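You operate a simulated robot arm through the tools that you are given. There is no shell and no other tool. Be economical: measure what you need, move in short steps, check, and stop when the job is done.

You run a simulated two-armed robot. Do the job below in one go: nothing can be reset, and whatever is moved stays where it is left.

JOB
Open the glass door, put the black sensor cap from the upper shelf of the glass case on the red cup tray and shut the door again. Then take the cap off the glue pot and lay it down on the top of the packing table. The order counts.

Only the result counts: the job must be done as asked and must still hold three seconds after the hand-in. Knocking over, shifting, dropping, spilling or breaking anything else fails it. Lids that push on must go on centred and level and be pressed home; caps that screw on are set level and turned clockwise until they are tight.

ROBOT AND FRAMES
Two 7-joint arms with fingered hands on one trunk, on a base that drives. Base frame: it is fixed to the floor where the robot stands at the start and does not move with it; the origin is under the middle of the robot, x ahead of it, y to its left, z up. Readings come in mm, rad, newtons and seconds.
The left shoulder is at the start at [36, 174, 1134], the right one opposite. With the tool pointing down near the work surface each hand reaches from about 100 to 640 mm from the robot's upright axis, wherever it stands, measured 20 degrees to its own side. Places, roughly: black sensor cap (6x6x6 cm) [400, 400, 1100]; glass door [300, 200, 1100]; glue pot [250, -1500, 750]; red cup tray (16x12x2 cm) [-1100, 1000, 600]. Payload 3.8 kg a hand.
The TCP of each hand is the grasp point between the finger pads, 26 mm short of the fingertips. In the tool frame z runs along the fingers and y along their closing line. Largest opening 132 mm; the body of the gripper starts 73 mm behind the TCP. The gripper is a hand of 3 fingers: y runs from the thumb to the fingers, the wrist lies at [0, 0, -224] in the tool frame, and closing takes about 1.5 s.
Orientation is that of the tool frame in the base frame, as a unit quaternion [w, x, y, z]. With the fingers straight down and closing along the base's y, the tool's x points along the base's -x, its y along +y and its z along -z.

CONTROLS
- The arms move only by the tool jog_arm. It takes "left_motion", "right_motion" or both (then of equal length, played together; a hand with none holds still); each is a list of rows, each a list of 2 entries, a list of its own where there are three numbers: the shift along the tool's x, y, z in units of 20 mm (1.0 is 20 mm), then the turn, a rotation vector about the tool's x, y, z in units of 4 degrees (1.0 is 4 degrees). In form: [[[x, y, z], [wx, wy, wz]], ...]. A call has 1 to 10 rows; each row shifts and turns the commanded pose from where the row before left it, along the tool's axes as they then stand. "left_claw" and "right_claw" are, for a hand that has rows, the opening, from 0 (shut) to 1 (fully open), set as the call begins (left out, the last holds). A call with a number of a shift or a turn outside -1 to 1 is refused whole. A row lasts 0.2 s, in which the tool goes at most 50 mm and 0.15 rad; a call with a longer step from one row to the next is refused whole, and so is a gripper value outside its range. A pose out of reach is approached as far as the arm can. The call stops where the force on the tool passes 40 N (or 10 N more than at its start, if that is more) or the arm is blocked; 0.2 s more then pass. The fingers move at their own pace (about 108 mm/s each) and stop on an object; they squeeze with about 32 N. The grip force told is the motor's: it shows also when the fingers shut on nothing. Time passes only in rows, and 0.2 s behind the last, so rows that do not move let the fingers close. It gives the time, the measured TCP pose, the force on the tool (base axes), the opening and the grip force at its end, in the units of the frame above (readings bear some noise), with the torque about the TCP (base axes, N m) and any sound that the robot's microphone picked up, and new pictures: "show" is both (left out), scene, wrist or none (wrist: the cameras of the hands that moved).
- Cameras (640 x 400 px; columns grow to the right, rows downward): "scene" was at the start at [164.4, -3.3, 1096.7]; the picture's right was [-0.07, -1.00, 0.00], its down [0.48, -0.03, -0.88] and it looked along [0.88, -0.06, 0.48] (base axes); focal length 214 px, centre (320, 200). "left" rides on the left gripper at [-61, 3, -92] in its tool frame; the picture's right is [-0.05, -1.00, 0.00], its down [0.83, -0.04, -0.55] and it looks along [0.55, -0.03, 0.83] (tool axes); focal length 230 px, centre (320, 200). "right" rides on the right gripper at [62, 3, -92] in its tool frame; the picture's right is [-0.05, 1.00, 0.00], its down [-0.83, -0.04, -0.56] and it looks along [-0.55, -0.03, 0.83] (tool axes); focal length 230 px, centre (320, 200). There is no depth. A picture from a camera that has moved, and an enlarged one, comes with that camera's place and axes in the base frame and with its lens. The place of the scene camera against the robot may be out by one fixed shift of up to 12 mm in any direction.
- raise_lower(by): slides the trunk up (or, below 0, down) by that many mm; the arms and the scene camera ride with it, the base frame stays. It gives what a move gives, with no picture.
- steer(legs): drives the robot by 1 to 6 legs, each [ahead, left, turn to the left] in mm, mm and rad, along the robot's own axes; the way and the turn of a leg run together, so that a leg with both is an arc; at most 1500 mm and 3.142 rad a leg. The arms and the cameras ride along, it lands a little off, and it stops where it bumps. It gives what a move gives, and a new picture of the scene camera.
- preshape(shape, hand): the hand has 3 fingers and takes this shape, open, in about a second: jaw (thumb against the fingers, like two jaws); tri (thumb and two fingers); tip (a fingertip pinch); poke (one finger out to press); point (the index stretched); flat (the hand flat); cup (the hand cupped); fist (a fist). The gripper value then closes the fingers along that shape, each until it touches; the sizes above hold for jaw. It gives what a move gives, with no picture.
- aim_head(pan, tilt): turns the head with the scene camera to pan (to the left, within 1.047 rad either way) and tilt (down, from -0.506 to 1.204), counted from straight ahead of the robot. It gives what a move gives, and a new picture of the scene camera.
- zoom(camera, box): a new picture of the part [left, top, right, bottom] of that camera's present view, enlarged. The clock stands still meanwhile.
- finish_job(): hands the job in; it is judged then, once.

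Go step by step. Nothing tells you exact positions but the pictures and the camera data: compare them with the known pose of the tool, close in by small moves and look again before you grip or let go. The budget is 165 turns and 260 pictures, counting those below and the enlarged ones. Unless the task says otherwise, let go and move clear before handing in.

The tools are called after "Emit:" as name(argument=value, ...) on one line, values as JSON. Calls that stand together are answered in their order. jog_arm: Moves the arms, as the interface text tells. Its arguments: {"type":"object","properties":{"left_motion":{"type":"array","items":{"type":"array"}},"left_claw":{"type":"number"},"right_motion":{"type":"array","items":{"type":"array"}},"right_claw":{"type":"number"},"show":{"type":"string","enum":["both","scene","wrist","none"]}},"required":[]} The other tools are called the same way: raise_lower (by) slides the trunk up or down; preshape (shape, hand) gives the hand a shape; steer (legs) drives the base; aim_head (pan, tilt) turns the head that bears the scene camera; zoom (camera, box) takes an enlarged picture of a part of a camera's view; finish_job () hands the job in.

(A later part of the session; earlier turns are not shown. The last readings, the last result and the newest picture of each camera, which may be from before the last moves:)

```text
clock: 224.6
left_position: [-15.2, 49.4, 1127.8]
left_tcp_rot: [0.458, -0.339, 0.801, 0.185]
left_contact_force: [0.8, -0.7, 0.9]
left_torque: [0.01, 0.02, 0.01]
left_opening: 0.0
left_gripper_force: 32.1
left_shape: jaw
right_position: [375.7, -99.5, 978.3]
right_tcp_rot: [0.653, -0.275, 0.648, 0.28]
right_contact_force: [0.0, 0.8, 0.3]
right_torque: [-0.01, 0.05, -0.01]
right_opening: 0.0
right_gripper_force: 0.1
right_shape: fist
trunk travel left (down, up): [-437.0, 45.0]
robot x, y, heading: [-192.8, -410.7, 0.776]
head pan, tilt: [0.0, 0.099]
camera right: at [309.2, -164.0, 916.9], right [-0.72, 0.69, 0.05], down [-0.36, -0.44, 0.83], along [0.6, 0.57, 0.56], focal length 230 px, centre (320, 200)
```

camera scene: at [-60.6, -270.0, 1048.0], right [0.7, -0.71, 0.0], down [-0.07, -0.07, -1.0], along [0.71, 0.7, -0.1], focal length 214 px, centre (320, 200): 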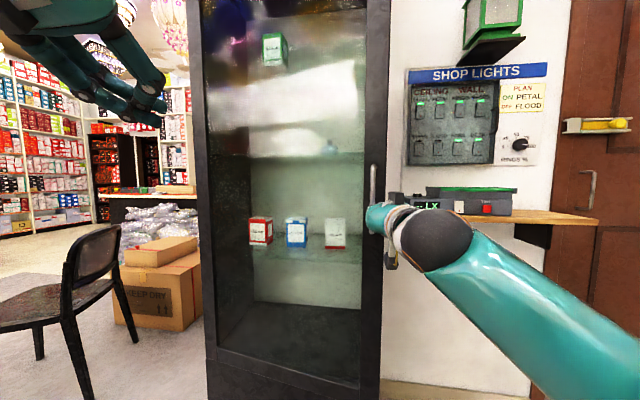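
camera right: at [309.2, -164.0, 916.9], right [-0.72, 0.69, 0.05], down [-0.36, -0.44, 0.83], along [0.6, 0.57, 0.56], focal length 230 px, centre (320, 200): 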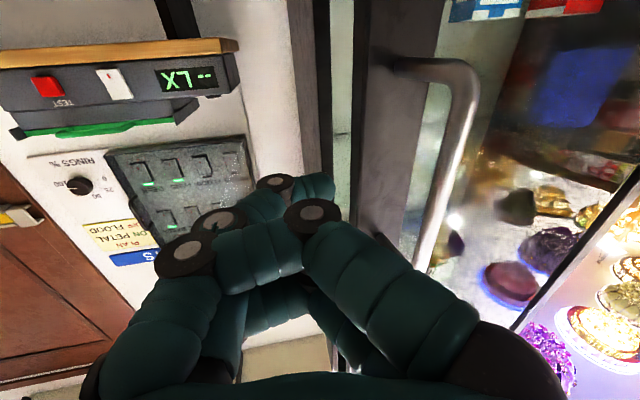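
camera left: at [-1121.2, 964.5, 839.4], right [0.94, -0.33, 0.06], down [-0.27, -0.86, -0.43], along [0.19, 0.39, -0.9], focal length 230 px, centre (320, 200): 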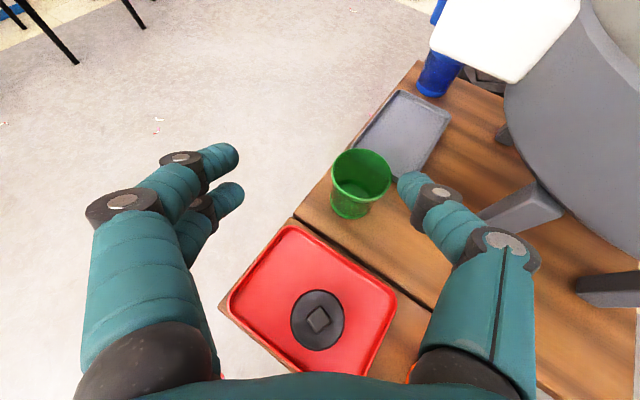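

Free of the bar. Raising the hand above the handle.

Emit:
jog_arm(right_motion=[[[-1, 0, -0.4], [0, 0, 0]], [[-1, 0, -0.4], [0, 0, 0]], [[-1, 0, -0.4], [0, 0, 0]], [[-1, 0, -0.4], [0, 0, 0]], [[-1, 0, -0.4], [0, 0, 0]], [[-1, 0, 0], [0, 0, 0]], [[-1, 0, 0], [0, 0, 0]], [[-1, 0, 0], [0, 0, 0]], [[-1, 0, 0], [0, 0, 0]]], show="none")

Emit:
jog_arm(right_motion=[[[0, 0.9, 0], [0, 0, 0]], [[0, 0.9, 0], [0, 0, 0]], [[0, 0.9, 0], [0, 0, 0]]], show="both")

```text
clock: 226.6
left_position: [-15.2, 49.3, 1128.0]
left_tcp_rot: [0.458, -0.337, 0.802, 0.183]
left_contact_force: [-0.4, -0.1, 0.0]
left_torque: [0.02, 0.0, 0.01]
left_opening: 0.0
left_gripper_force: 31.9
left_shape: jaw
right_position: [348.3, -129.7, 1156.0]
right_tcp_rot: [0.653, -0.275, 0.648, 0.28]
right_contact_force: [0.7, 0.7, -0.2]
right_torque: [0.02, 0.0, 0.0]
right_opening: 0.0
right_gripper_force: 0.0
right_shape: fist
trunk travel left (down, up): [-437.0, 45.0]
robot x, y, heading: [-197.1, -409.7, 0.773]
head pan, tilt: [0.0, 0.099]
```

```text
clock: 227.4
left_position: [-15.8, 48.3, 1129.9]
left_tcp_rot: [0.458, -0.339, 0.801, 0.184]
left_contact_force: [-0.5, 0.6, -0.3]
left_torque: [0.03, 0.0, 0.02]
left_opening: 0.1
left_gripper_force: 32.5
left_shape: jaw
right_position: [309.4, -93.0, 1157.7]
right_tcp_rot: [0.653, -0.275, 0.648, 0.279]
right_contact_force: [-1.3, 0.1, 1.0]
right_torque: [0.02, -0.01, 0.0]
right_opening: 0.0
right_gripper_force: 0.0
right_shape: fist
trunk travel left (down, up): [-437.0, 45.0]
robot x, y, heading: [-192.3, -409.4, 0.777]
head pan, tilt: [0.0, 0.099]
camera scene: at [-60.6, -269.5, 1048.0], right [0.7, -0.71, 0.0], down [-0.07, -0.07, -0.99], along [0.71, 0.7, -0.1], focal length 214 px, centre (320, 200)
camera right: at [242.4, -156.6, 1096.4], right [-0.72, 0.69, 0.05], down [-0.36, -0.44, 0.83], along [0.6, 0.57, 0.56], focal length 230 px, centre (320, 200)
```

scene: 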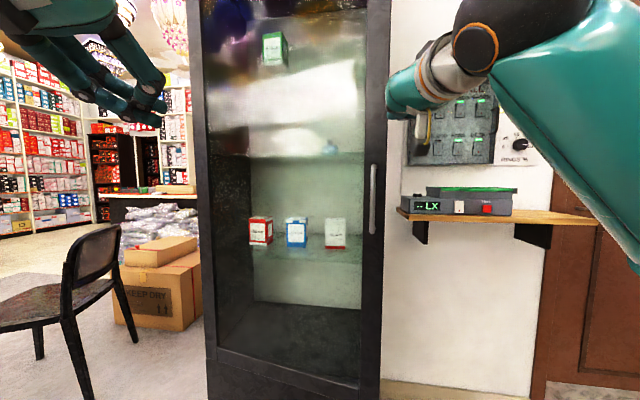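
right: 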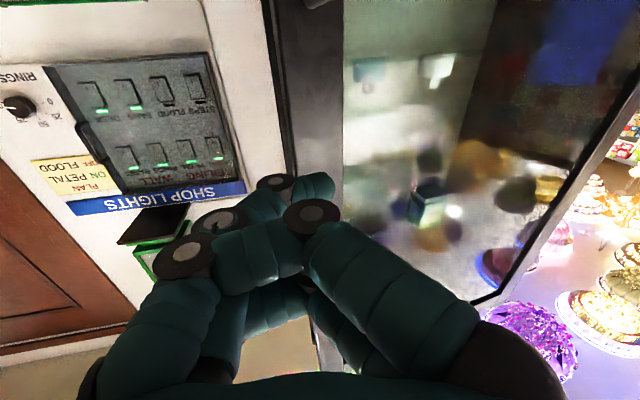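

The plain frame is straight ahead of the fist. Pushing forward until it stops.

Emit:
jog_arm(right_motion=[[[0, -0.1, 0.8], [0, 0, 0]], [[0, -0.1, 0.8], [0, 0, 0]], [[0, -0.1, 0.8], [0, 0, 0]], [[0, -0.1, 0.8], [0, 0, 0]], [[0, -0.1, 0.8], [0, 0, 0]], [[0, -0.1, 0.8], [0, 0, 0]], [[0, -0.1, 0.7], [0, 0, 0]], [[0, -0.1, 0.6], [0, 0, 0]], [[0, -0.1, 0.5], [0, 0, 0]], [[0, -0.1, 0.5], [0, 0, 0]]], show="both")

```text
clock: 229.6
left_position: [-15.8, 47.2, 1129.2]
left_tcp_rot: [0.458, -0.338, 0.802, 0.183]
left_contact_force: [-1.0, 0.0, 0.2]
left_torque: [-0.03, -0.03, 0.0]
left_opening: 0.1
left_gripper_force: 32.0
left_shape: jaw
right_position: [422.4, -4.7, 1157.3]
right_tcp_rot: [0.654, -0.275, 0.648, 0.279]
right_contact_force: [0.3, -0.7, -0.6]
right_torque: [-0.01, 0.0, -0.03]
right_opening: 0.0
right_gripper_force: 0.1
right_shape: fist
trunk travel left (down, up): [-437.0, 45.0]
robot x, y, heading: [-194.5, -408.3, 0.774]
head pan, tilt: [0.0, 0.099]
camera scene: at [-60.4, -269.7, 1048.0], right [0.7, -0.71, 0.0], down [-0.07, -0.07, -0.99], along [0.71, 0.7, -0.1], focal length 214 px, centre (320, 200)
camera right: at [355.8, -67.9, 1097.3], right [-0.72, 0.69, 0.05], down [-0.36, -0.44, 0.83], along [0.59, 0.57, 0.56], focal length 230 px, centre (320, 200)
```

scene: 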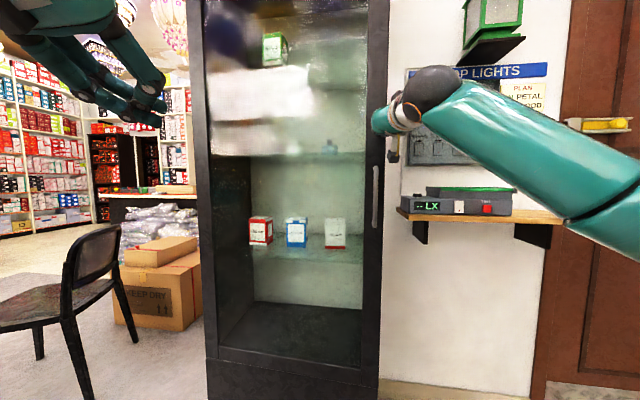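
right: 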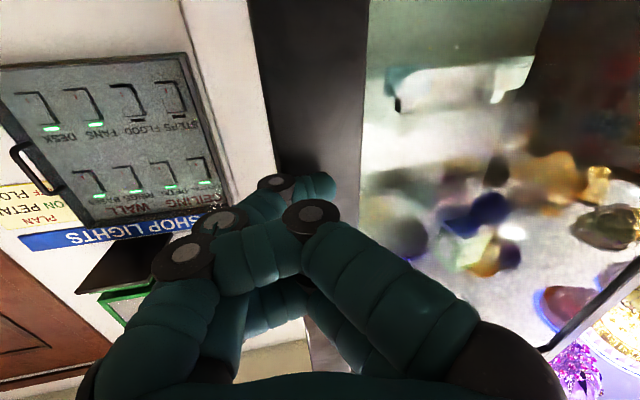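

Emit:
jog_arm(right_motion=[[[0, 0, 0.5], [0, 0, 0]], [[0, 0, 0.5], [0, 0, 0]], [[0, 0, 0.5], [0, 0, 0]], [[0, 0, 0.5], [0, 0, 0]], [[0, 0, 0.5], [0, 0, 0]], [[0, 0, 0.5], [0, 0, 0]], [[0, 0, 0.5], [0, 0, 0]]], show="both")

```text
clock: 230.8
left_position: [-17.3, 43.5, 1132.0]
left_tcp_rot: [0.46, -0.337, 0.801, 0.185]
left_contact_force: [0.2, 0.5, 0.2]
left_torque: [0.01, -0.01, -0.01]
left_opening: 0.1
left_gripper_force: 31.5
left_shape: jaw
right_position: [454.3, 23.1, 1159.6]
right_tcp_rot: [0.654, -0.272, 0.65, 0.277]
right_contact_force: [-25.1, -32.1, -2.8]
right_torque: [0.02, 0.05, -0.7]
right_opening: 0.0
right_gripper_force: 0.2
right_shape: fist
trunk travel left (down, up): [-437.0, 45.0]
robot x, y, heading: [-194.9, -408.6, 0.772]
head pan, tilt: [0.0, 0.099]
stopped in row 6 (right hand): the force on the tool passed its limit at 54 N (the readings are from after the stop); the commanded pose is now the measured one
camera scene: at [-63.2, -274.3, 1048.9], right [0.7, -0.72, 0.0], down [-0.07, -0.07, -1.0], along [0.71, 0.69, -0.1], focal length 214 px, centre (320, 200)
camera right: at [385.8, -39.7, 1098.9], right [-0.72, 0.7, 0.06], down [-0.36, -0.43, 0.83], along [0.6, 0.57, 0.56], focal length 230 px, centre (320, 200)
```

scene: 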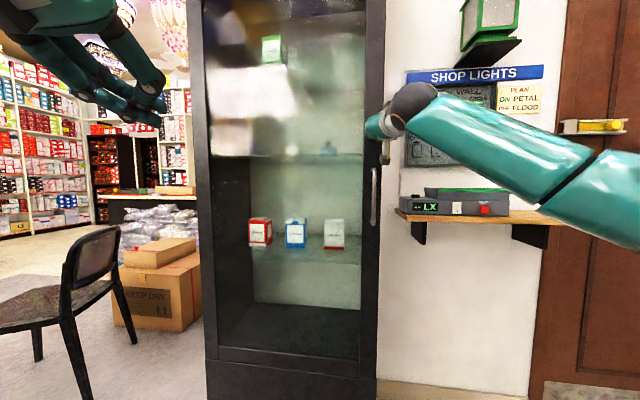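
right: 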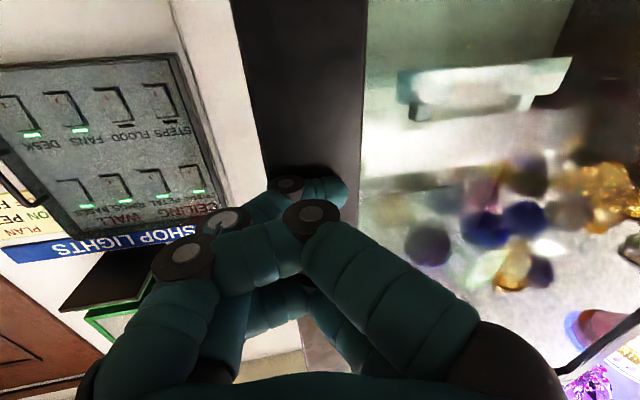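

Firm stop on the plain frame. Now retreating straight back; nothing here can catch the bar.

Emit:
jog_arm(right_motion=[[[0, 0, -0.8], [0, 0, 0]], [[0, 0, -0.8], [0, 0, 0]], [[0, 0, -0.8], [0, 0, 0]], [[0, 0, -0.8], [0, 0, 0]], [[0, 0, -0.8], [0, 0, 0]], [[0, 0, -0.8], [0, 0, 0]], [[0, 0, -0.8], [0, 0, 0]], [[0, 0, -0.8], [0, 0, 0]]], show="both")

Emit:
zoom(camera="scene", box=[180, 0, 500, 200])

```text
clock: 232.6
left_position: [-14.6, 47.5, 1126.8]
left_tcp_rot: [0.457, -0.339, 0.801, 0.185]
left_contact_force: [-0.1, -0.5, 0.3]
left_torque: [-0.03, 0.01, -0.01]
left_opening: 0.0
left_gripper_force: 32.2
left_shape: jaw
right_position: [365.9, -63.8, 1155.2]
right_tcp_rot: [0.652, -0.274, 0.651, 0.276]
right_contact_force: [0.7, -0.5, -1.4]
right_torque: [0.0, -0.01, -0.02]
right_opening: 0.0
right_gripper_force: 0.1
right_shape: fist
trunk travel left (down, up): [-437.0, 45.0]
robot x, y, heading: [-198.0, -409.6, 0.77]
head pan, tilt: [0.0, 0.099]
camera scene: at [-60.7, -270.7, 1048.0], right [0.7, -0.72, 0.0], down [-0.07, -0.07, -1.0], along [0.71, 0.69, -0.1], focal length 214 px, centre (320, 200)
camera right: at [299.5, -127.2, 1095.1], right [-0.72, 0.69, 0.05], down [-0.36, -0.43, 0.83], along [0.6, 0.58, 0.56], focal length 230 px, centre (320, 200)
```

scene: 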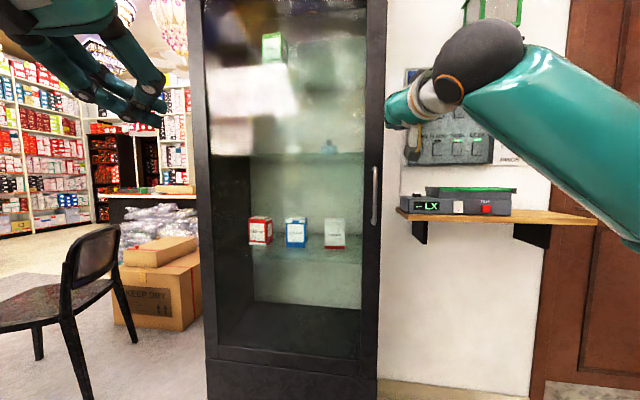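
right: 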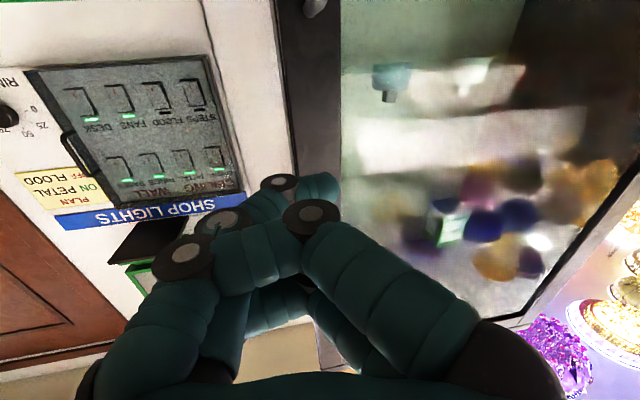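

```text
2.00 times, centred on (340, 100) of scene
camera zoom: at [-60.7, -270.7, 1048.0], right [0.7, -0.72, 0.0], down [-0.07, -0.07, -1.0], along [0.71, 0.69, -0.1], focal length 429 px, centre (280, 400)
```

zoom: 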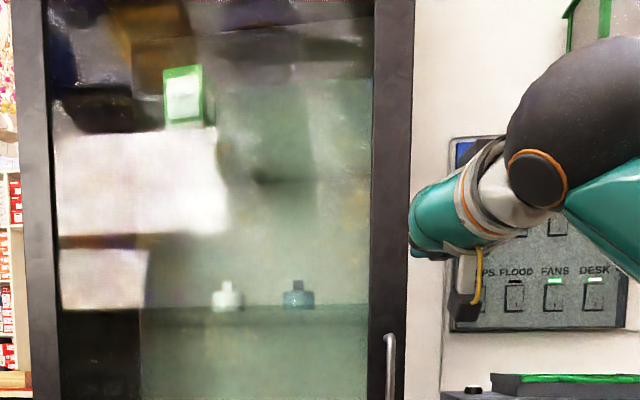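

The door is closed (the reflection is square again and the bar is at rest). Next I'll back off, turn to face the packing table, and look at the glue pot.

Emit:
steer(legs=[[-200, 0, 0], [0, 0, -2.34], [200, 391, 0]])

Emit:
aim_head(pan=0.15, tilt=0.4)

```text
clock: 243.3
left_position: [261.8, -1190.7, 1127.9]
left_tcp_rot: [0.348, 0.606, 0.624, -0.349]
left_contact_force: [0.1, 0.0, 0.4]
left_torque: [0.0, 0.02, -0.01]
left_opening: 0.2
left_gripper_force: 32.5
left_shape: jaw
right_position: [-83.9, -1388.7, 1155.8]
right_tcp_rot: [0.51, 0.491, 0.508, -0.491]
right_contact_force: [-0.5, -0.1, 0.3]
right_torque: [-0.03, 0.01, 0.0]
right_opening: 0.3
right_gripper_force: 0.1
right_shape: fist
trunk travel left (down, up): [-437.0, 45.0]
robot x, y, heading: [53.9, -745.0, -1.56]
head pan, tilt: [0.0, 0.099]
camera scene: at [51.1, -939.9, 1048.0], right [-1.0, -0.01, 0.0], down [0.0, 0.1, -1.0], along [0.01, -0.99, -0.1], focal length 214 px, centre (320, 200)
```

scene: 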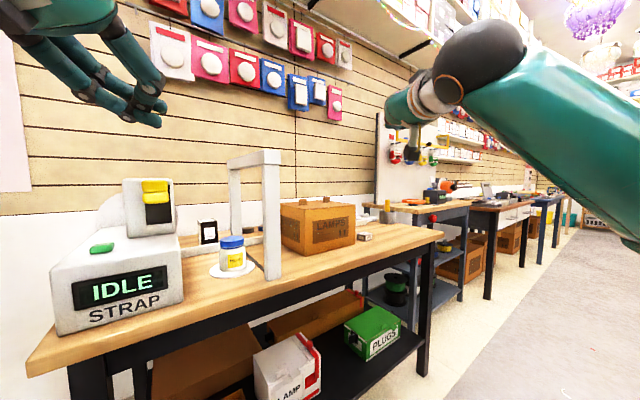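

```text
clock: 244.1
left_position: [261.1, -1190.8, 1128.2]
left_tcp_rot: [0.348, 0.606, 0.624, -0.349]
left_contact_force: [0.3, 0.0, 0.2]
left_torque: [0.0, 0.01, -0.03]
left_opening: 0.0
left_gripper_force: 32.0
left_shape: jaw
right_position: [-83.6, -1389.3, 1155.8]
right_tcp_rot: [0.51, 0.491, 0.508, -0.49]
right_contact_force: [0.0, 0.1, 0.0]
right_torque: [0.0, 0.01, -0.02]
right_opening: 0.0
right_gripper_force: 0.0
right_shape: fist
trunk travel left (down, up): [-437.0, 45.0]
robot x, y, heading: [55.7, -748.3, -1.565]
head pan, tilt: [0.15, 0.4]
camera scene: at [64.7, -939.4, 1020.1], right [-0.99, -0.16, 0.0], down [-0.06, 0.38, -0.92], along [0.14, -0.91, -0.39], focal length 214 px, centre (320, 200)
```

scene: 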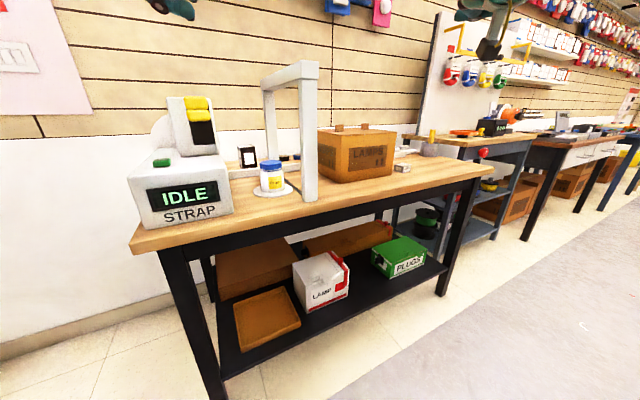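

Emit:
zoom(camera="scene", box=[200, 100, 360, 200])

```text
4.00 times, centred on (280, 150) of scene
camera zoom: at [64.7, -939.4, 1020.1], right [-0.99, -0.16, 0.0], down [-0.06, 0.38, -0.92], along [0.14, -0.91, -0.39], focal length 858 px, centre (480, 400)
```

zoom: 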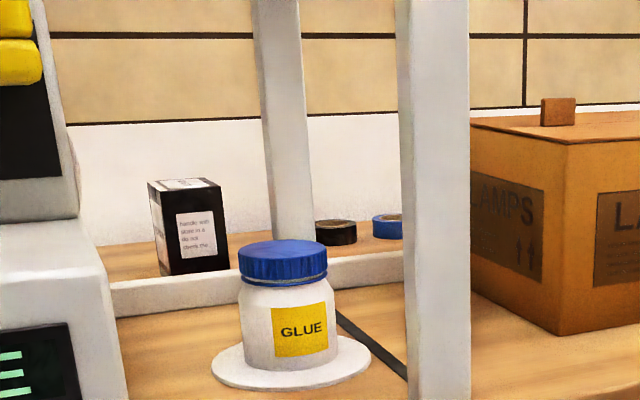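

The glue pot is a white jar with a ribbed blue screw-type cap, standing left of a white arch; the table is turned about -1.0 rad. I'll retract the right hand, point the left hand straight down and then drive square to the table.

Emit:
jog_arm(left_claw=1, left_motion=[[[0, 0, 0], [0, 1, 0]], [[0, 0, 0], [0, 1, 0]], [[0, 0, 0], [0, 1, 0]], [[0, 0, 0], [0, 1, 0]], [[0, 0, 0], [0, 1, 0]], [[0, 0, 0], [0, 1, 0]], [[0, 0, 0], [0, 1, 0]], [[0, 0, 0], [0, 1, 0]]], right_motion=[[[0, 0, -1], [0, 0, 0]], [[0, 0, -1], [0, 0, 0]], [[0, 0, -1], [0, 0, 0]], [[0, 0, -1], [0, 0, 0]], [[0, 0, -1], [0, 0, 0]], [[0, 0, -1], [0, 0, 0]], [[0, 0, -1], [0, 0, 0]], [[0, 0, -1], [0, 0, 0]]], show="none")

Emit:
jog_arm(left_motion=[[[0, 0, 0], [0, 1, 0]], [[0, 0, 0], [0, 1, 0]], [[0, 0, 0], [0, 1, 0]], [[0, 0, 0], [0, 1, 0]], [[0, 0, 0], [0, 1, 0]], [[0, 0, 0], [0, 1, 0]], [[0, 0, 0], [0, 0.7, 0]]], show="none")

Emit:
steer(legs=[[300, -100, 0], [0, 0, 0.565]])

```text
clock: 245.9
left_position: [260.1, -1191.3, 1128.1]
left_tcp_rot: [0.161, 0.678, 0.697, -0.168]
left_contact_force: [0.6, 0.2, 0.1]
left_torque: [0.0, 0.01, -0.01]
left_opening: 132.0
left_gripper_force: 0.0
left_shape: jaw
right_position: [-87.9, -1258.2, 1154.7]
right_tcp_rot: [0.51, 0.491, 0.508, -0.491]
right_contact_force: [0.5, 0.1, -0.2]
right_torque: [-0.02, -0.03, -0.02]
right_opening: 0.1
right_gripper_force: 0.1
right_shape: fist
right hand out of reach, approached as far as the arm can: row 7, 8
trunk travel left (down, up): [-437.0, 45.0]
robot x, y, heading: [53.7, -747.4, -1.565]
head pan, tilt: [0.15, 0.4]
```

```text
clock: 247.5
left_position: [260.8, -1192.0, 1128.5]
left_tcp_rot: [-0.004, 0.699, 0.715, -0.008]
left_contact_force: [-0.3, -0.4, 0.3]
left_torque: [-0.02, 0.03, 0.04]
left_opening: 131.9
left_gripper_force: 0.0
left_shape: jaw
right_position: [-88.8, -1259.1, 1155.6]
right_tcp_rot: [0.51, 0.492, 0.507, -0.491]
right_contact_force: [0.2, -0.2, 0.9]
right_torque: [0.0, -0.01, -0.01]
right_opening: 0.0
right_gripper_force: 0.1
right_shape: fist
trunk travel left (down, up): [-437.0, 45.0]
robot x, y, heading: [54.8, -742.7, -1.561]
head pan, tilt: [0.15, 0.4]
```

```text
clock: 251.2
left_position: [372.3, -1316.4, 1128.6]
left_tcp_rot: [0.0, 0.472, 0.882, -0.007]
left_contact_force: [-0.2, -0.7, 0.3]
left_torque: [0.0, 0.01, -0.01]
left_opening: 131.7
left_gripper_force: 0.0
left_shape: jaw
right_position: [112.2, -1559.7, 1155.2]
right_tcp_rot: [0.626, 0.331, 0.624, -0.33]
right_contact_force: [-0.1, 0.6, 0.8]
right_torque: [-0.02, 0.0, 0.0]
right_opening: 0.1
right_gripper_force: 0.0
right_shape: fist
trunk travel left (down, up): [-437.0, 45.0]
robot x, y, heading: [-37.2, -1047.0, -0.998]
head pan, tilt: [0.15, 0.4]
camera scene: at [70.6, -1204.8, 1020.0], right [-0.75, -0.66, 0.0], down [-0.26, 0.29, -0.92], along [0.61, -0.69, -0.39], focal length 214 px, centre (320, 200)
```

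scene: 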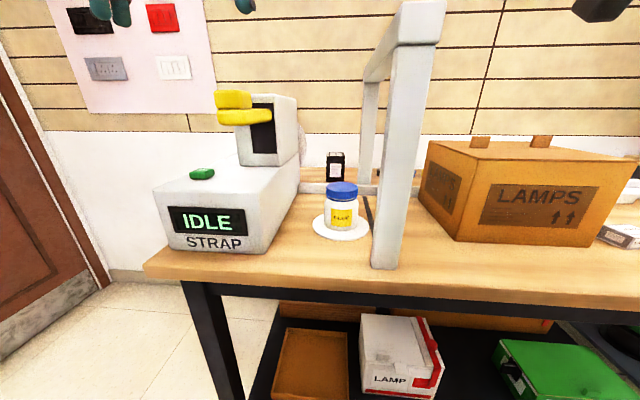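

The cap is at about [309, -1540, 865], roughly 61 mm wide, with the arch beam close on its right and the strap machine on its left. I'll turn the left hand a quarter turn so it is slim sideways, then drive to bring it over the pot.

Emit:
jog_arm(left_claw=0.7, left_motion=[[[0, 0, 0], [0, 0, -1]], [[0, 0, 0], [0, 0, -1]], [[0, 0, 0], [0, 0, -1]], [[0, 0, 0], [0, 0, -1]], [[0, 0, 0], [0, 0, -1]], [[0, 0, 0], [0, 0, -1]], [[0, 0, 0], [0, 0, -1]], [[0, 0, 0], [0, 0, -1]], [[0, 0, 0], [0, 0, -1]], [[0, 0, 0], [0, 0, -1]]], show="none")

Emit:
jog_arm(left_motion=[[[0, 0, 0], [0, 0, -1]], [[0, 0, 0], [0, 0, -1]], [[0, 0, 0], [0, 0, -1]], [[0, 0, 0], [0, 0, -1]], [[0, 0, 0], [0, 0, -1]], [[0, 0, 0], [0, 0, -1]], [[0, 0, 0], [0, 0, -1]], [[0, 0, 0], [0, 0, -1]], [[0, 0, 0], [0, 0, -1]], [[0, 0, 0], [0, 0, -1]]], show="wrist")

```text
clock: 253.4
left_position: [370.2, -1316.4, 1128.4]
left_tcp_rot: [-0.004, 0.14, 0.99, -0.008]
left_contact_force: [0.7, 0.0, 0.5]
left_torque: [0.01, -0.04, 0.03]
left_opening: 92.6
left_gripper_force: 0.0
left_shape: jaw
right_position: [113.3, -1560.9, 1154.6]
right_tcp_rot: [0.627, 0.33, 0.624, -0.329]
right_contact_force: [-0.9, -0.3, 0.9]
right_torque: [-0.02, -0.03, 0.02]
right_opening: 0.0
right_gripper_force: 0.1
right_shape: fist
trunk travel left (down, up): [-437.0, 45.0]
robot x, y, heading: [-39.9, -1050.4, -0.997]
head pan, tilt: [0.15, 0.4]
```

```text
clock: 255.6
left_position: [372.9, -1315.3, 1128.2]
left_tcp_rot: [-0.005, -0.206, 0.978, -0.006]
left_contact_force: [0.3, -0.3, -1.1]
left_torque: [0.0, 0.0, 0.0]
left_opening: 92.9
left_gripper_force: 0.1
left_shape: jaw
right_position: [113.1, -1560.5, 1155.2]
right_tcp_rot: [0.627, 0.33, 0.624, -0.329]
right_contact_force: [0.6, 0.6, 0.3]
right_torque: [0.02, -0.01, -0.03]
right_opening: 0.1
right_gripper_force: 0.0
right_shape: fist
trunk travel left (down, up): [-437.0, 45.0]
robot x, y, heading: [-38.1, -1050.4, -0.996]
head pan, tilt: [0.15, 0.4]
camera left: at [427.0, -1287.0, 1220.7], right [0.45, -0.89, 0.01], down [-0.74, -0.37, 0.57], along [-0.5, -0.26, -0.82], focal length 230 px, centre (320, 200)
```

left: 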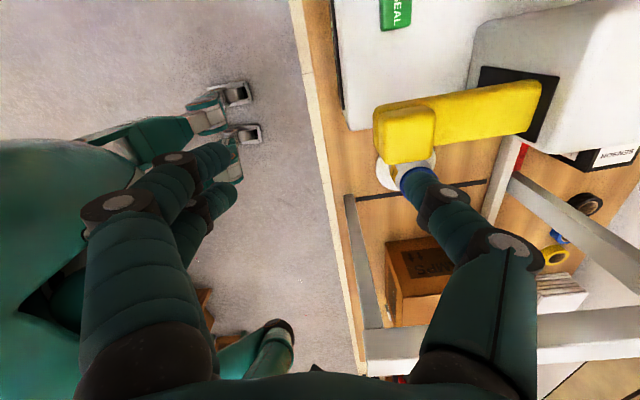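

I'll strafe right, then ahead, bringing the hand nearly over the pot.

Emit:
steer(legs=[[0, -174, 0], [100, 0, 0]])

Emit:
zoom(camera="left", box=[0, 0, 640, 400])

```text
clock: 258.5
left_position: [279.4, -1494.7, 1128.3]
left_tcp_rot: [-0.006, -0.204, 0.979, -0.005]
left_contact_force: [0.4, -0.9, 0.1]
left_torque: [0.0, 0.03, 0.01]
left_opening: 92.7
left_gripper_force: 0.0
left_shape: jaw
right_position: [19.5, -1739.5, 1155.0]
right_tcp_rot: [0.626, 0.331, 0.624, -0.33]
right_contact_force: [0.0, -0.4, 0.3]
right_torque: [0.01, 0.0, -0.01]
right_opening: 0.1
right_gripper_force: 0.1
right_shape: fist
trunk travel left (down, up): [-437.0, 45.0]
robot x, y, heading: [-131.7, -1230.7, -1.004]
head pan, tilt: [0.15, 0.4]
camera scene: at [-21.7, -1382.9, 1020.0], right [-0.75, -0.66, 0.0], down [-0.26, 0.29, -0.92], along [0.61, -0.69, -0.39], focal length 214 px, centre (320, 200)
```

scene: 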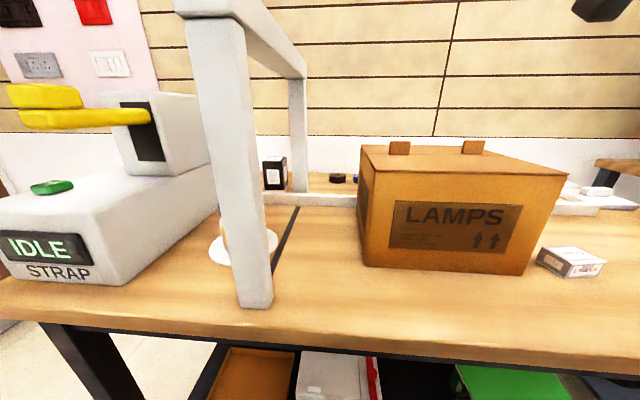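

```text
1.00 times, centred on (320, 200) of left (not enlarged: the box is as wide or as high as the picture)
camera zoom: at [334.5, -1465.8, 1220.8], right [0.45, -0.89, 0.01], down [-0.74, -0.36, 0.57], along [-0.5, -0.26, -0.82], focal length 230 px, centre (320, 200)
```

zoom: 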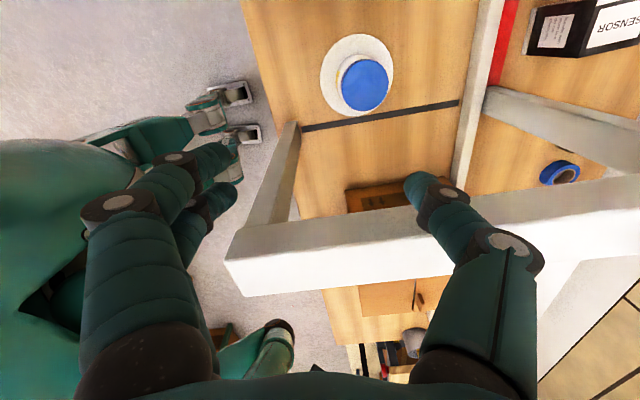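

Clear top view: cap at about [322, -1542]. I'll move the hand over it at this height and lower partway.

Emit:
jog_arm(left_motion=[[[-0.2, -0.75, 0], [0, 0, 0]], [[-0.2, -0.75, 0], [0, 0, 0]], [[-0.2, -0.75, 0], [0, 0, 0]], [[-0.2, -0.75, 0], [0, 0, 0]], [[0, 0, 1], [0, 0, 0]], [[0, 0, 1], [0, 0, 0]], [[0, 0, 1], [0, 0, 0]], [[0, 0, 1], [0, 0, 0]], [[0, 0, 1], [0, 0, 0]], [[0, 0, 1], [0, 0, 0]]], show="wrist")

```text
clock: 260.7
left_position: [295.2, -1505.4, 1011.4]
left_tcp_rot: [-0.006, -0.205, 0.979, -0.005]
left_contact_force: [0.3, 1.3, 0.4]
left_torque: [-0.02, 0.01, 0.01]
left_opening: 92.7
left_gripper_force: 0.1
left_shape: jaw
left hand out of reach, approached as far as the arm can: row 1, 2, 3, 4
right_position: [18.7, -1739.2, 1154.5]
right_tcp_rot: [0.626, 0.331, 0.624, -0.33]
right_contact_force: [0.0, 0.5, 0.4]
right_torque: [0.01, 0.01, -0.01]
right_opening: 0.0
right_gripper_force: 0.1
right_shape: fist
trunk travel left (down, up): [-437.0, 45.0]
robot x, y, heading: [-134.4, -1229.8, -0.997]
head pan, tilt: [0.15, 0.4]
camera left: at [350.4, -1476.8, 1102.7], right [0.45, -0.89, 0.01], down [-0.74, -0.36, 0.57], along [-0.5, -0.26, -0.82], focal length 230 px, centre (320, 200)
```

left: 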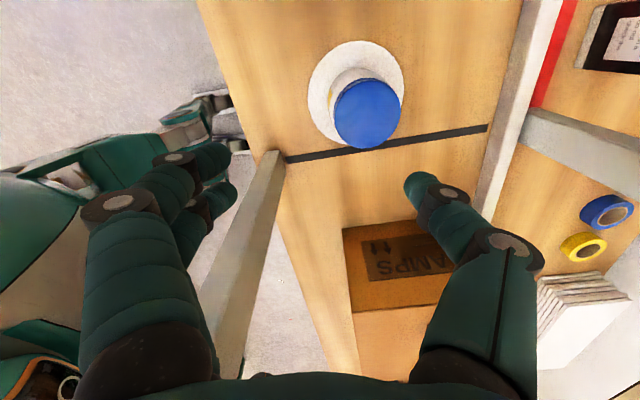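

Triangulated: cap top at z ≈ 866, centre about [322, -1546], about 67 mm wide. Moving over it and lowering to z ≈ 920.

Emit:
jog_arm(left_motion=[[[-0.06, -0.6, 0.3], [0, 0, 0]], [[-0.06, -0.6, 0.6], [0, 0, 0]], [[-0.06, -0.6, 0.9], [0, 0, 0]], [[-0.06, -0.6, 0.9], [0, 0, 0]], [[0, 0, 0.9], [0, 0, 0]], [[0, 0, 0.9], [0, 0, 0]]], show="wrist")

```text
clock: 262.1
left_position: [325.1, -1499.1, 957.0]
left_tcp_rot: [-0.006, -0.204, 0.979, -0.006]
left_contact_force: [0.9, -0.4, 0.1]
left_torque: [0.01, -0.01, -0.04]
left_opening: 92.6
left_gripper_force: 0.1
left_shape: jaw
left hand out of reach, approached as far as the arm can: row 1, 2, 3, 4, 6
right_position: [20.7, -1738.1, 1155.6]
right_tcp_rot: [0.626, 0.331, 0.624, -0.33]
right_contact_force: [-0.2, 0.6, 0.7]
right_torque: [-0.03, 0.03, -0.03]
right_opening: 0.0
right_gripper_force: 0.1
right_shape: fist
trunk travel left (down, up): [-437.0, 45.0]
robot x, y, heading: [-131.3, -1228.3, -0.999]
head pan, tilt: [0.15, 0.4]
camera left: at [381.7, -1470.0, 1048.8], right [0.45, -0.89, 0.01], down [-0.74, -0.36, 0.57], along [-0.5, -0.26, -0.82], focal length 230 px, centre (320, 200)
```

left: 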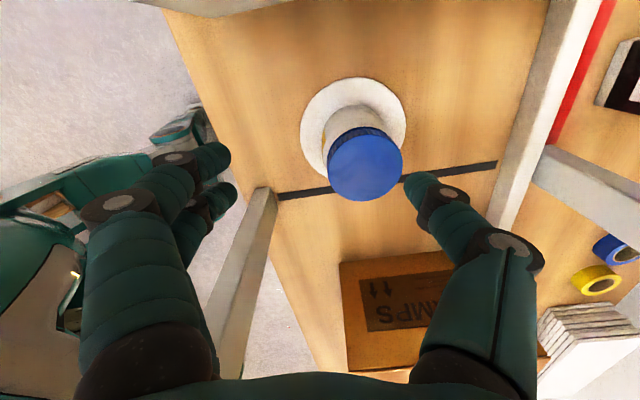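

The reach is marginal here, so I'll drive 55 mm closer and then re-centre the hand.

Emit:
steer(legs=[[55, 0, 0]])

Emit:
jog_arm(left_motion=[[[0, 0, 0], [0, 0, 0]]], show="wrist")

```text
clock: 263.1
left_position: [355.5, -1546.6, 956.2]
left_tcp_rot: [-0.006, -0.205, 0.979, -0.006]
left_contact_force: [-0.2, 0.0, -0.6]
left_torque: [0.05, -0.03, 0.03]
left_opening: 92.6
left_gripper_force: 0.0
left_shape: jaw
right_position: [49.5, -1785.6, 1153.8]
right_tcp_rot: [0.626, 0.331, 0.625, -0.33]
right_contact_force: [-0.9, -1.0, 0.1]
right_torque: [0.0, 0.01, 0.01]
right_opening: 0.0
right_gripper_force: 0.1
right_shape: fist
trunk travel left (down, up): [-437.0, 45.0]
robot x, y, heading: [-104.5, -1275.1, -0.997]
head pan, tilt: [0.15, 0.4]
camera scene: at [7.8, -1429.0, 1019.9], right [-0.75, -0.66, 0.0], down [-0.26, 0.29, -0.92], along [0.61, -0.69, -0.39], focal length 214 px, centre (320, 200)
```

scene: 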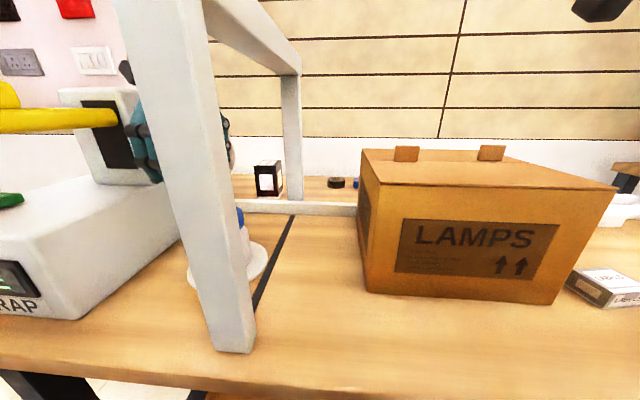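

```text
clock: 263.5
left_position: [355.2, -1545.8, 956.7]
left_tcp_rot: [-0.005, -0.205, 0.979, -0.006]
left_contact_force: [-0.7, -0.7, -0.3]
left_torque: [0.0, 0.0, -0.02]
left_opening: 92.8
left_gripper_force: 0.1
left_shape: jaw
right_position: [48.9, -1783.7, 1155.1]
right_tcp_rot: [0.626, 0.331, 0.624, -0.33]
right_contact_force: [-0.6, 0.1, -0.6]
right_torque: [0.0, 0.0, 0.01]
right_opening: 0.0
right_gripper_force: 0.0
right_shape: fist
trunk travel left (down, up): [-437.0, 45.0]
robot x, y, heading: [-102.9, -1271.7, -0.997]
head pan, tilt: [0.15, 0.4]
camera left: at [410.3, -1515.7, 1049.2], right [0.45, -0.89, 0.01], down [-0.74, -0.36, 0.57], along [-0.5, -0.26, -0.82], focal length 230 px, centre (320, 200)
```

left: 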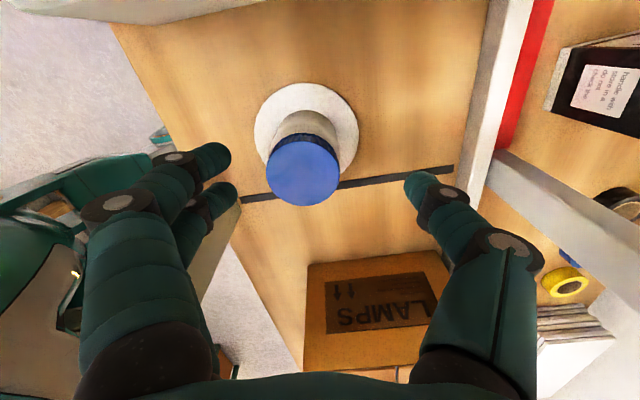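

The cap is confirmed at [320, -1546]. Aligning (35 mm to the right) and lowering to about z 905.

Emit:
jog_arm(left_motion=[[[0.4, 0.2, 0], [0, 0, 0]], [[0.4, 0.2, 0], [0, 0, 0]], [[0.4, 0.2, 0], [0, 0, 0]], [[0.35, 0.18, 0.5], [0, 0, 0]], [[0, 0, 0.7], [0, 0, 0]], [[0, 0, 0.7], [0, 0, 0]], [[0, 0, 0.6], [0, 0, 0]]], show="wrist")

```text
clock: 265.1
left_position: [321.5, -1538.4, 910.0]
left_tcp_rot: [-0.007, -0.204, 0.979, -0.008]
left_contact_force: [-0.9, 0.3, 0.1]
left_torque: [0.0, 0.03, -0.01]
left_opening: 93.0
left_gripper_force: 0.1
left_shape: jaw
left hand out of reach, approached as far as the arm can: row 6, 7
right_position: [49.4, -1784.4, 1154.9]
right_tcp_rot: [0.626, 0.332, 0.623, -0.331]
right_contact_force: [-0.9, -0.9, -0.2]
right_torque: [0.03, -0.02, -0.01]
right_opening: 0.0
right_gripper_force: 0.1
right_shape: fist
trunk travel left (down, up): [-437.0, 45.0]
robot x, y, heading: [-103.9, -1273.1, -0.999]
head pan, tilt: [0.15, 0.4]
camera left: at [377.1, -1508.8, 1002.3], right [0.45, -0.89, 0.01], down [-0.74, -0.36, 0.57], along [-0.5, -0.26, -0.82], focal length 230 px, centre (320, 200)
```

left: 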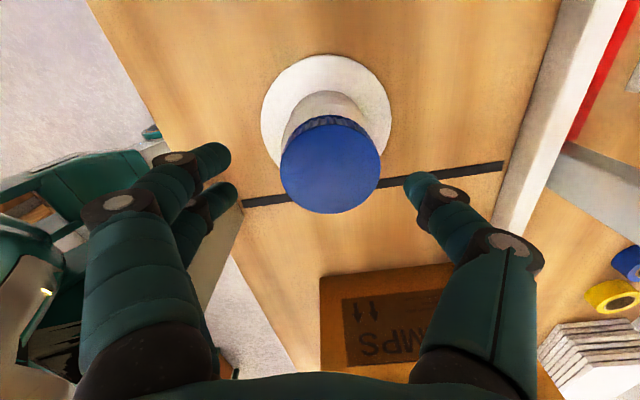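

The arm is at its lower limit, so I'll undo the unmet part of the command and lower the trunk instead.

Emit:
jog_arm(left_motion=[[[0, 0, -0.7], [0, 0, 0]], [[0, 0, -0.7], [0, 0, 0]]], show="none")

Emit:
raise_lower(by=-25)

Emit:
zoom(camera="left", box=[0, 0, 640, 400])

```text
clock: 265.7
left_position: [320.7, -1538.2, 938.6]
left_tcp_rot: [-0.006, -0.204, 0.979, -0.006]
left_contact_force: [0.2, 0.6, -0.6]
left_torque: [0.03, -0.02, -0.04]
left_opening: 92.9
left_gripper_force: 0.0
left_shape: jaw
right_position: [49.1, -1783.5, 1155.2]
right_tcp_rot: [0.627, 0.33, 0.624, -0.33]
right_contact_force: [-0.2, 0.3, 0.3]
right_torque: [0.0, 0.01, -0.01]
right_opening: 0.0
right_gripper_force: 0.1
right_shape: fist
trunk travel left (down, up): [-437.0, 45.0]
robot x, y, heading: [-101.6, -1272.1, -1.003]
head pan, tilt: [0.15, 0.4]
```

```text
clock: 266.4
left_position: [320.5, -1537.6, 913.3]
left_tcp_rot: [-0.006, -0.204, 0.979, -0.005]
left_contact_force: [-0.4, 0.3, 0.2]
left_torque: [0.0, 0.0, -0.01]
left_opening: 92.6
left_gripper_force: 0.0
left_shape: jaw
right_position: [52.5, -1791.6, 1101.8]
right_tcp_rot: [0.61, 0.34, 0.64, -0.32]
right_contact_force: [0.7, -0.1, 0.4]
right_torque: [0.01, 0.01, 0.05]
right_opening: 0.0
right_gripper_force: 0.1
right_shape: fist
trunk travel left (down, up): [-412.0, 70.0]
robot x, y, heading: [-103.0, -1269.3, -1.004]
head pan, tilt: [0.15, 0.4]
```

```text
1.00 times, centred on (320, 200) of left (not enlarged: the box is as wide or as high as the picture)
camera zoom: at [376.2, -1509.0, 1006.0], right [0.45, -0.89, 0.01], down [-0.74, -0.36, 0.57], along [-0.5, -0.26, -0.82], focal length 230 px, centre (320, 200)
```

zoom: 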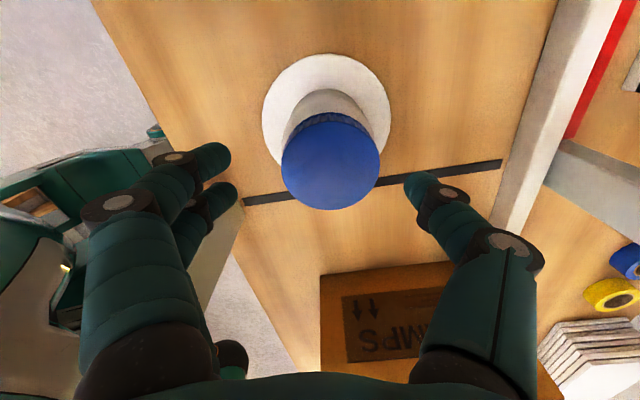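

Good, left is tracking now. I'll raise the right hand for clearance, correct the left by 7 mm, and lower the trunk 50 mm.

Emit:
jog_arm(left_motion=[[[0.05, -0.2, 0], [0, 0, 0]], [[0.05, -0.2, 0], [0, 0, 0]], [[0, 0, 0], [0, 0, 0]], [[0, 0, 0], [0, 0, 0]]], right_motion=[[[-0.9, 0, 0], [0, 0, 0]], [[-0.9, 0, 0], [0, 0, 0]], [[-0.9, 0, 0], [0, 0, 0]], [[-0.9, 0, 0], [0, 0, 0]]], show="none")

Emit:
raise_lower(by=-35)

Emit:
jog_arm(left_motion=[[[0, 0, 0], [0, 0, 0]]], show="both")

```text
clock: 267.4
left_position: [322.1, -1545.8, 913.0]
left_tcp_rot: [-0.007, -0.205, 0.979, -0.005]
left_contact_force: [-0.4, 0.0, -0.4]
left_torque: [0.05, 0.01, -0.01]
left_opening: 92.9
left_gripper_force: 0.0
left_shape: jaw
right_position: [56.1, -1795.2, 1175.0]
right_tcp_rot: [0.61, 0.339, 0.641, -0.32]
right_contact_force: [-0.1, 0.5, -0.2]
right_torque: [0.0, -0.02, 0.01]
right_opening: 0.2
right_gripper_force: 0.0
right_shape: fist
trunk travel left (down, up): [-412.0, 70.0]
robot x, y, heading: [-103.8, -1271.8, -1.003]
head pan, tilt: [0.15, 0.4]
```

```text
clock: 268.2
left_position: [323.6, -1545.1, 878.6]
left_tcp_rot: [-0.007, -0.204, 0.979, -0.007]
left_contact_force: [-0.4, 1.3, 0.0]
left_torque: [0.0, -0.01, -0.04]
left_opening: 92.7
left_gripper_force: 0.1
left_shape: jaw
right_position: [56.0, -1795.0, 1140.1]
right_tcp_rot: [0.61, 0.339, 0.64, -0.321]
right_contact_force: [-0.3, 0.2, -0.3]
right_torque: [0.01, 0.02, -0.04]
right_opening: 0.0
right_gripper_force: 0.0
right_shape: fist
trunk travel left (down, up): [-377.0, 105.0]
robot x, y, heading: [-101.2, -1271.8, -0.999]
head pan, tilt: [0.15, 0.4]
```

```text
clock: 268.6
left_position: [323.9, -1545.5, 878.6]
left_tcp_rot: [-0.006, -0.205, 0.979, -0.006]
left_contact_force: [-0.3, -0.1, -0.2]
left_torque: [-0.02, 0.03, 0.01]
left_opening: 92.9
left_gripper_force: 0.0
left_shape: jaw
right_position: [56.7, -1794.4, 1139.2]
right_tcp_rot: [0.61, 0.341, 0.639, -0.322]
right_contact_force: [0.6, 0.6, 0.1]
right_torque: [-0.01, 0.01, -0.01]
right_opening: 0.0
right_gripper_force: 0.1
right_shape: fist
trunk travel left (down, up): [-377.0, 105.0]
robot x, y, heading: [-103.4, -1273.3, -1.001]
head pan, tilt: [0.15, 0.4]
camera scene: at [2.6, -1420.3, 944.4], right [-0.75, -0.66, 0.0], down [-0.26, 0.29, -0.92], along [0.61, -0.69, -0.39], focal length 214 px, centre (320, 200)
camera left: at [378.8, -1516.4, 970.5], right [0.45, -0.89, 0.01], down [-0.74, -0.36, 0.57], along [-0.5, -0.26, -0.82], focal length 230 px, centre (320, 200)
```

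scene: 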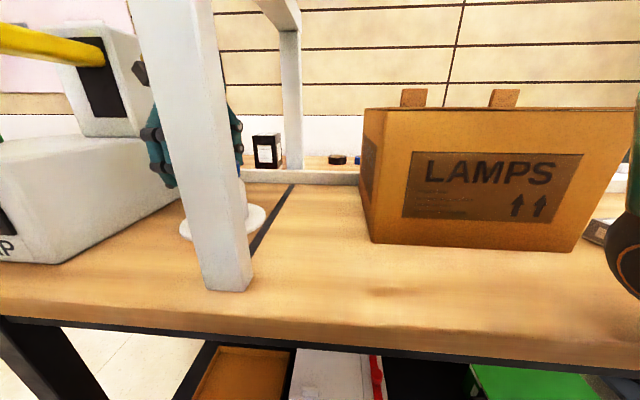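
left: 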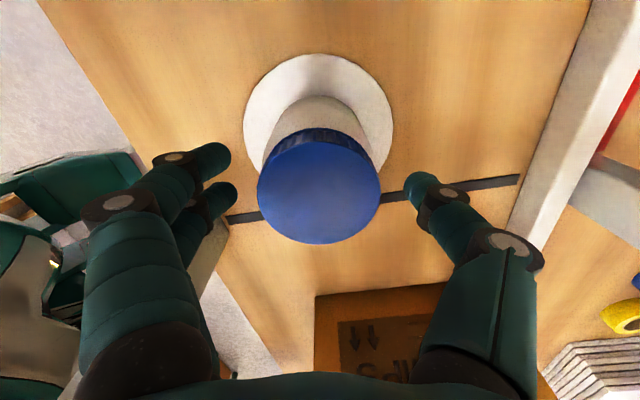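

Well centred. Lowering 18 mm more to the cap's mid-height.

Emit:
raise_lower(by=-18)

Emit:
jog_arm(left_claw=0, left_motion=[[[0, 0, 0], [0, 0, 0]], [[0, 0, 0], [0, 0, 0]], [[0, 0, 0], [0, 0, 0]], [[0, 0, 0], [0, 0, 0]], [[0, 0, 0], [0, 0, 0]], [[0, 0, 0], [0, 0, 0]]], show="wrist")

```text
clock: 269.2
left_position: [321.9, -1545.8, 860.5]
left_tcp_rot: [-0.006, -0.204, 0.979, -0.007]
left_contact_force: [-0.2, 0.6, 0.0]
left_torque: [0.02, -0.01, 0.0]
left_opening: 92.6
left_gripper_force: 0.1
left_shape: jaw
right_position: [58.2, -1799.5, 1113.5]
right_tcp_rot: [0.604, 0.344, 0.645, -0.319]
right_contact_force: [0.2, -0.9, -0.3]
right_torque: [-0.01, -0.03, -0.02]
right_opening: 0.0
right_gripper_force: 0.0
right_shape: fist
trunk travel left (down, up): [-359.0, 123.0]
robot x, y, heading: [-106.5, -1273.3, -1.002]
head pan, tilt: [0.15, 0.4]
```

```text
clock: 270.6
left_position: [323.6, -1545.8, 861.3]
left_tcp_rot: [-0.006, -0.205, 0.979, -0.007]
left_contact_force: [2.4, 1.1, 5.3]
left_torque: [0.0, -0.01, -0.08]
left_opening: 55.9
left_gripper_force: 32.2
left_shape: jaw
right_position: [59.6, -1797.6, 1114.3]
right_tcp_rot: [0.605, 0.343, 0.645, -0.318]
right_contact_force: [0.1, -0.2, -0.8]
right_torque: [-0.04, -0.02, 0.04]
right_opening: 0.2
right_gripper_force: 0.0
right_shape: fist
trunk travel left (down, up): [-359.0, 123.0]
robot x, y, heading: [-103.0, -1270.3, -1.001]
head pan, tilt: [0.15, 0.4]
camera left: at [378.7, -1516.5, 952.8], right [0.45, -0.89, 0.01], down [-0.74, -0.36, 0.57], along [-0.5, -0.26, -0.82], focal length 230 px, centre (320, 200)
```

left: 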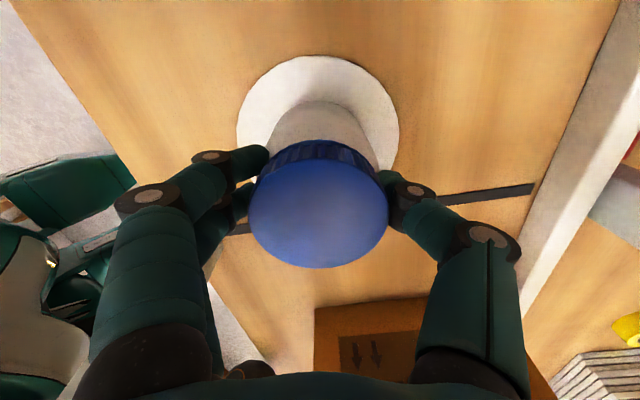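

The cap is gripped. Now turning counter-clockwise by 40° and watching the torque.

Emit:
jog_arm(left_motion=[[[0, 0, 0], [0, 0, -1]], [[0, 0, 0], [0, 0, -1]], [[0, 0, 0], [0, 0, -1]], [[0, 0, 0], [0, 0, -1]], [[0, 0, 0], [0, 0, -1]], [[0, 0, 0], [0, 0, -1]], [[0, 0, 0], [0, 0, -1]], [[0, 0, 0], [0, 0, -1]], [[0, 0, 0], [0, 0, -1]], [[0, 0, 0], [0, 0, -1]]], show="wrist")

```text
clock: 272.8
left_position: [322.2, -1546.1, 861.1]
left_tcp_rot: [-0.007, -0.528, 0.849, -0.004]
left_contact_force: [0.4, -0.4, 9.6]
left_torque: [0.0, -0.08, -0.24]
left_opening: 55.4
left_gripper_force: 32.0
left_shape: jaw
right_position: [57.6, -1798.7, 1113.6]
right_tcp_rot: [0.604, 0.343, 0.645, -0.318]
right_contact_force: [0.3, -0.3, 0.1]
right_torque: [0.0, 0.02, 0.01]
right_opening: 0.0
right_gripper_force: 0.0
right_shape: fist
trunk travel left (down, up): [-359.0, 123.0]
robot x, y, heading: [-99.0, -1268.2, -1.003]
head pan, tilt: [0.15, 0.4]
camera left: at [347.7, -1487.8, 952.9], right [0.92, -0.4, 0.0], down [-0.33, -0.76, 0.57], along [-0.23, -0.52, -0.82], focal length 230 px, centre (320, 200)
```

left: 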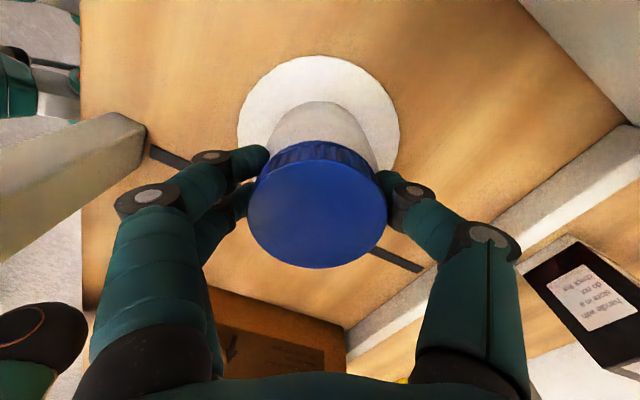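

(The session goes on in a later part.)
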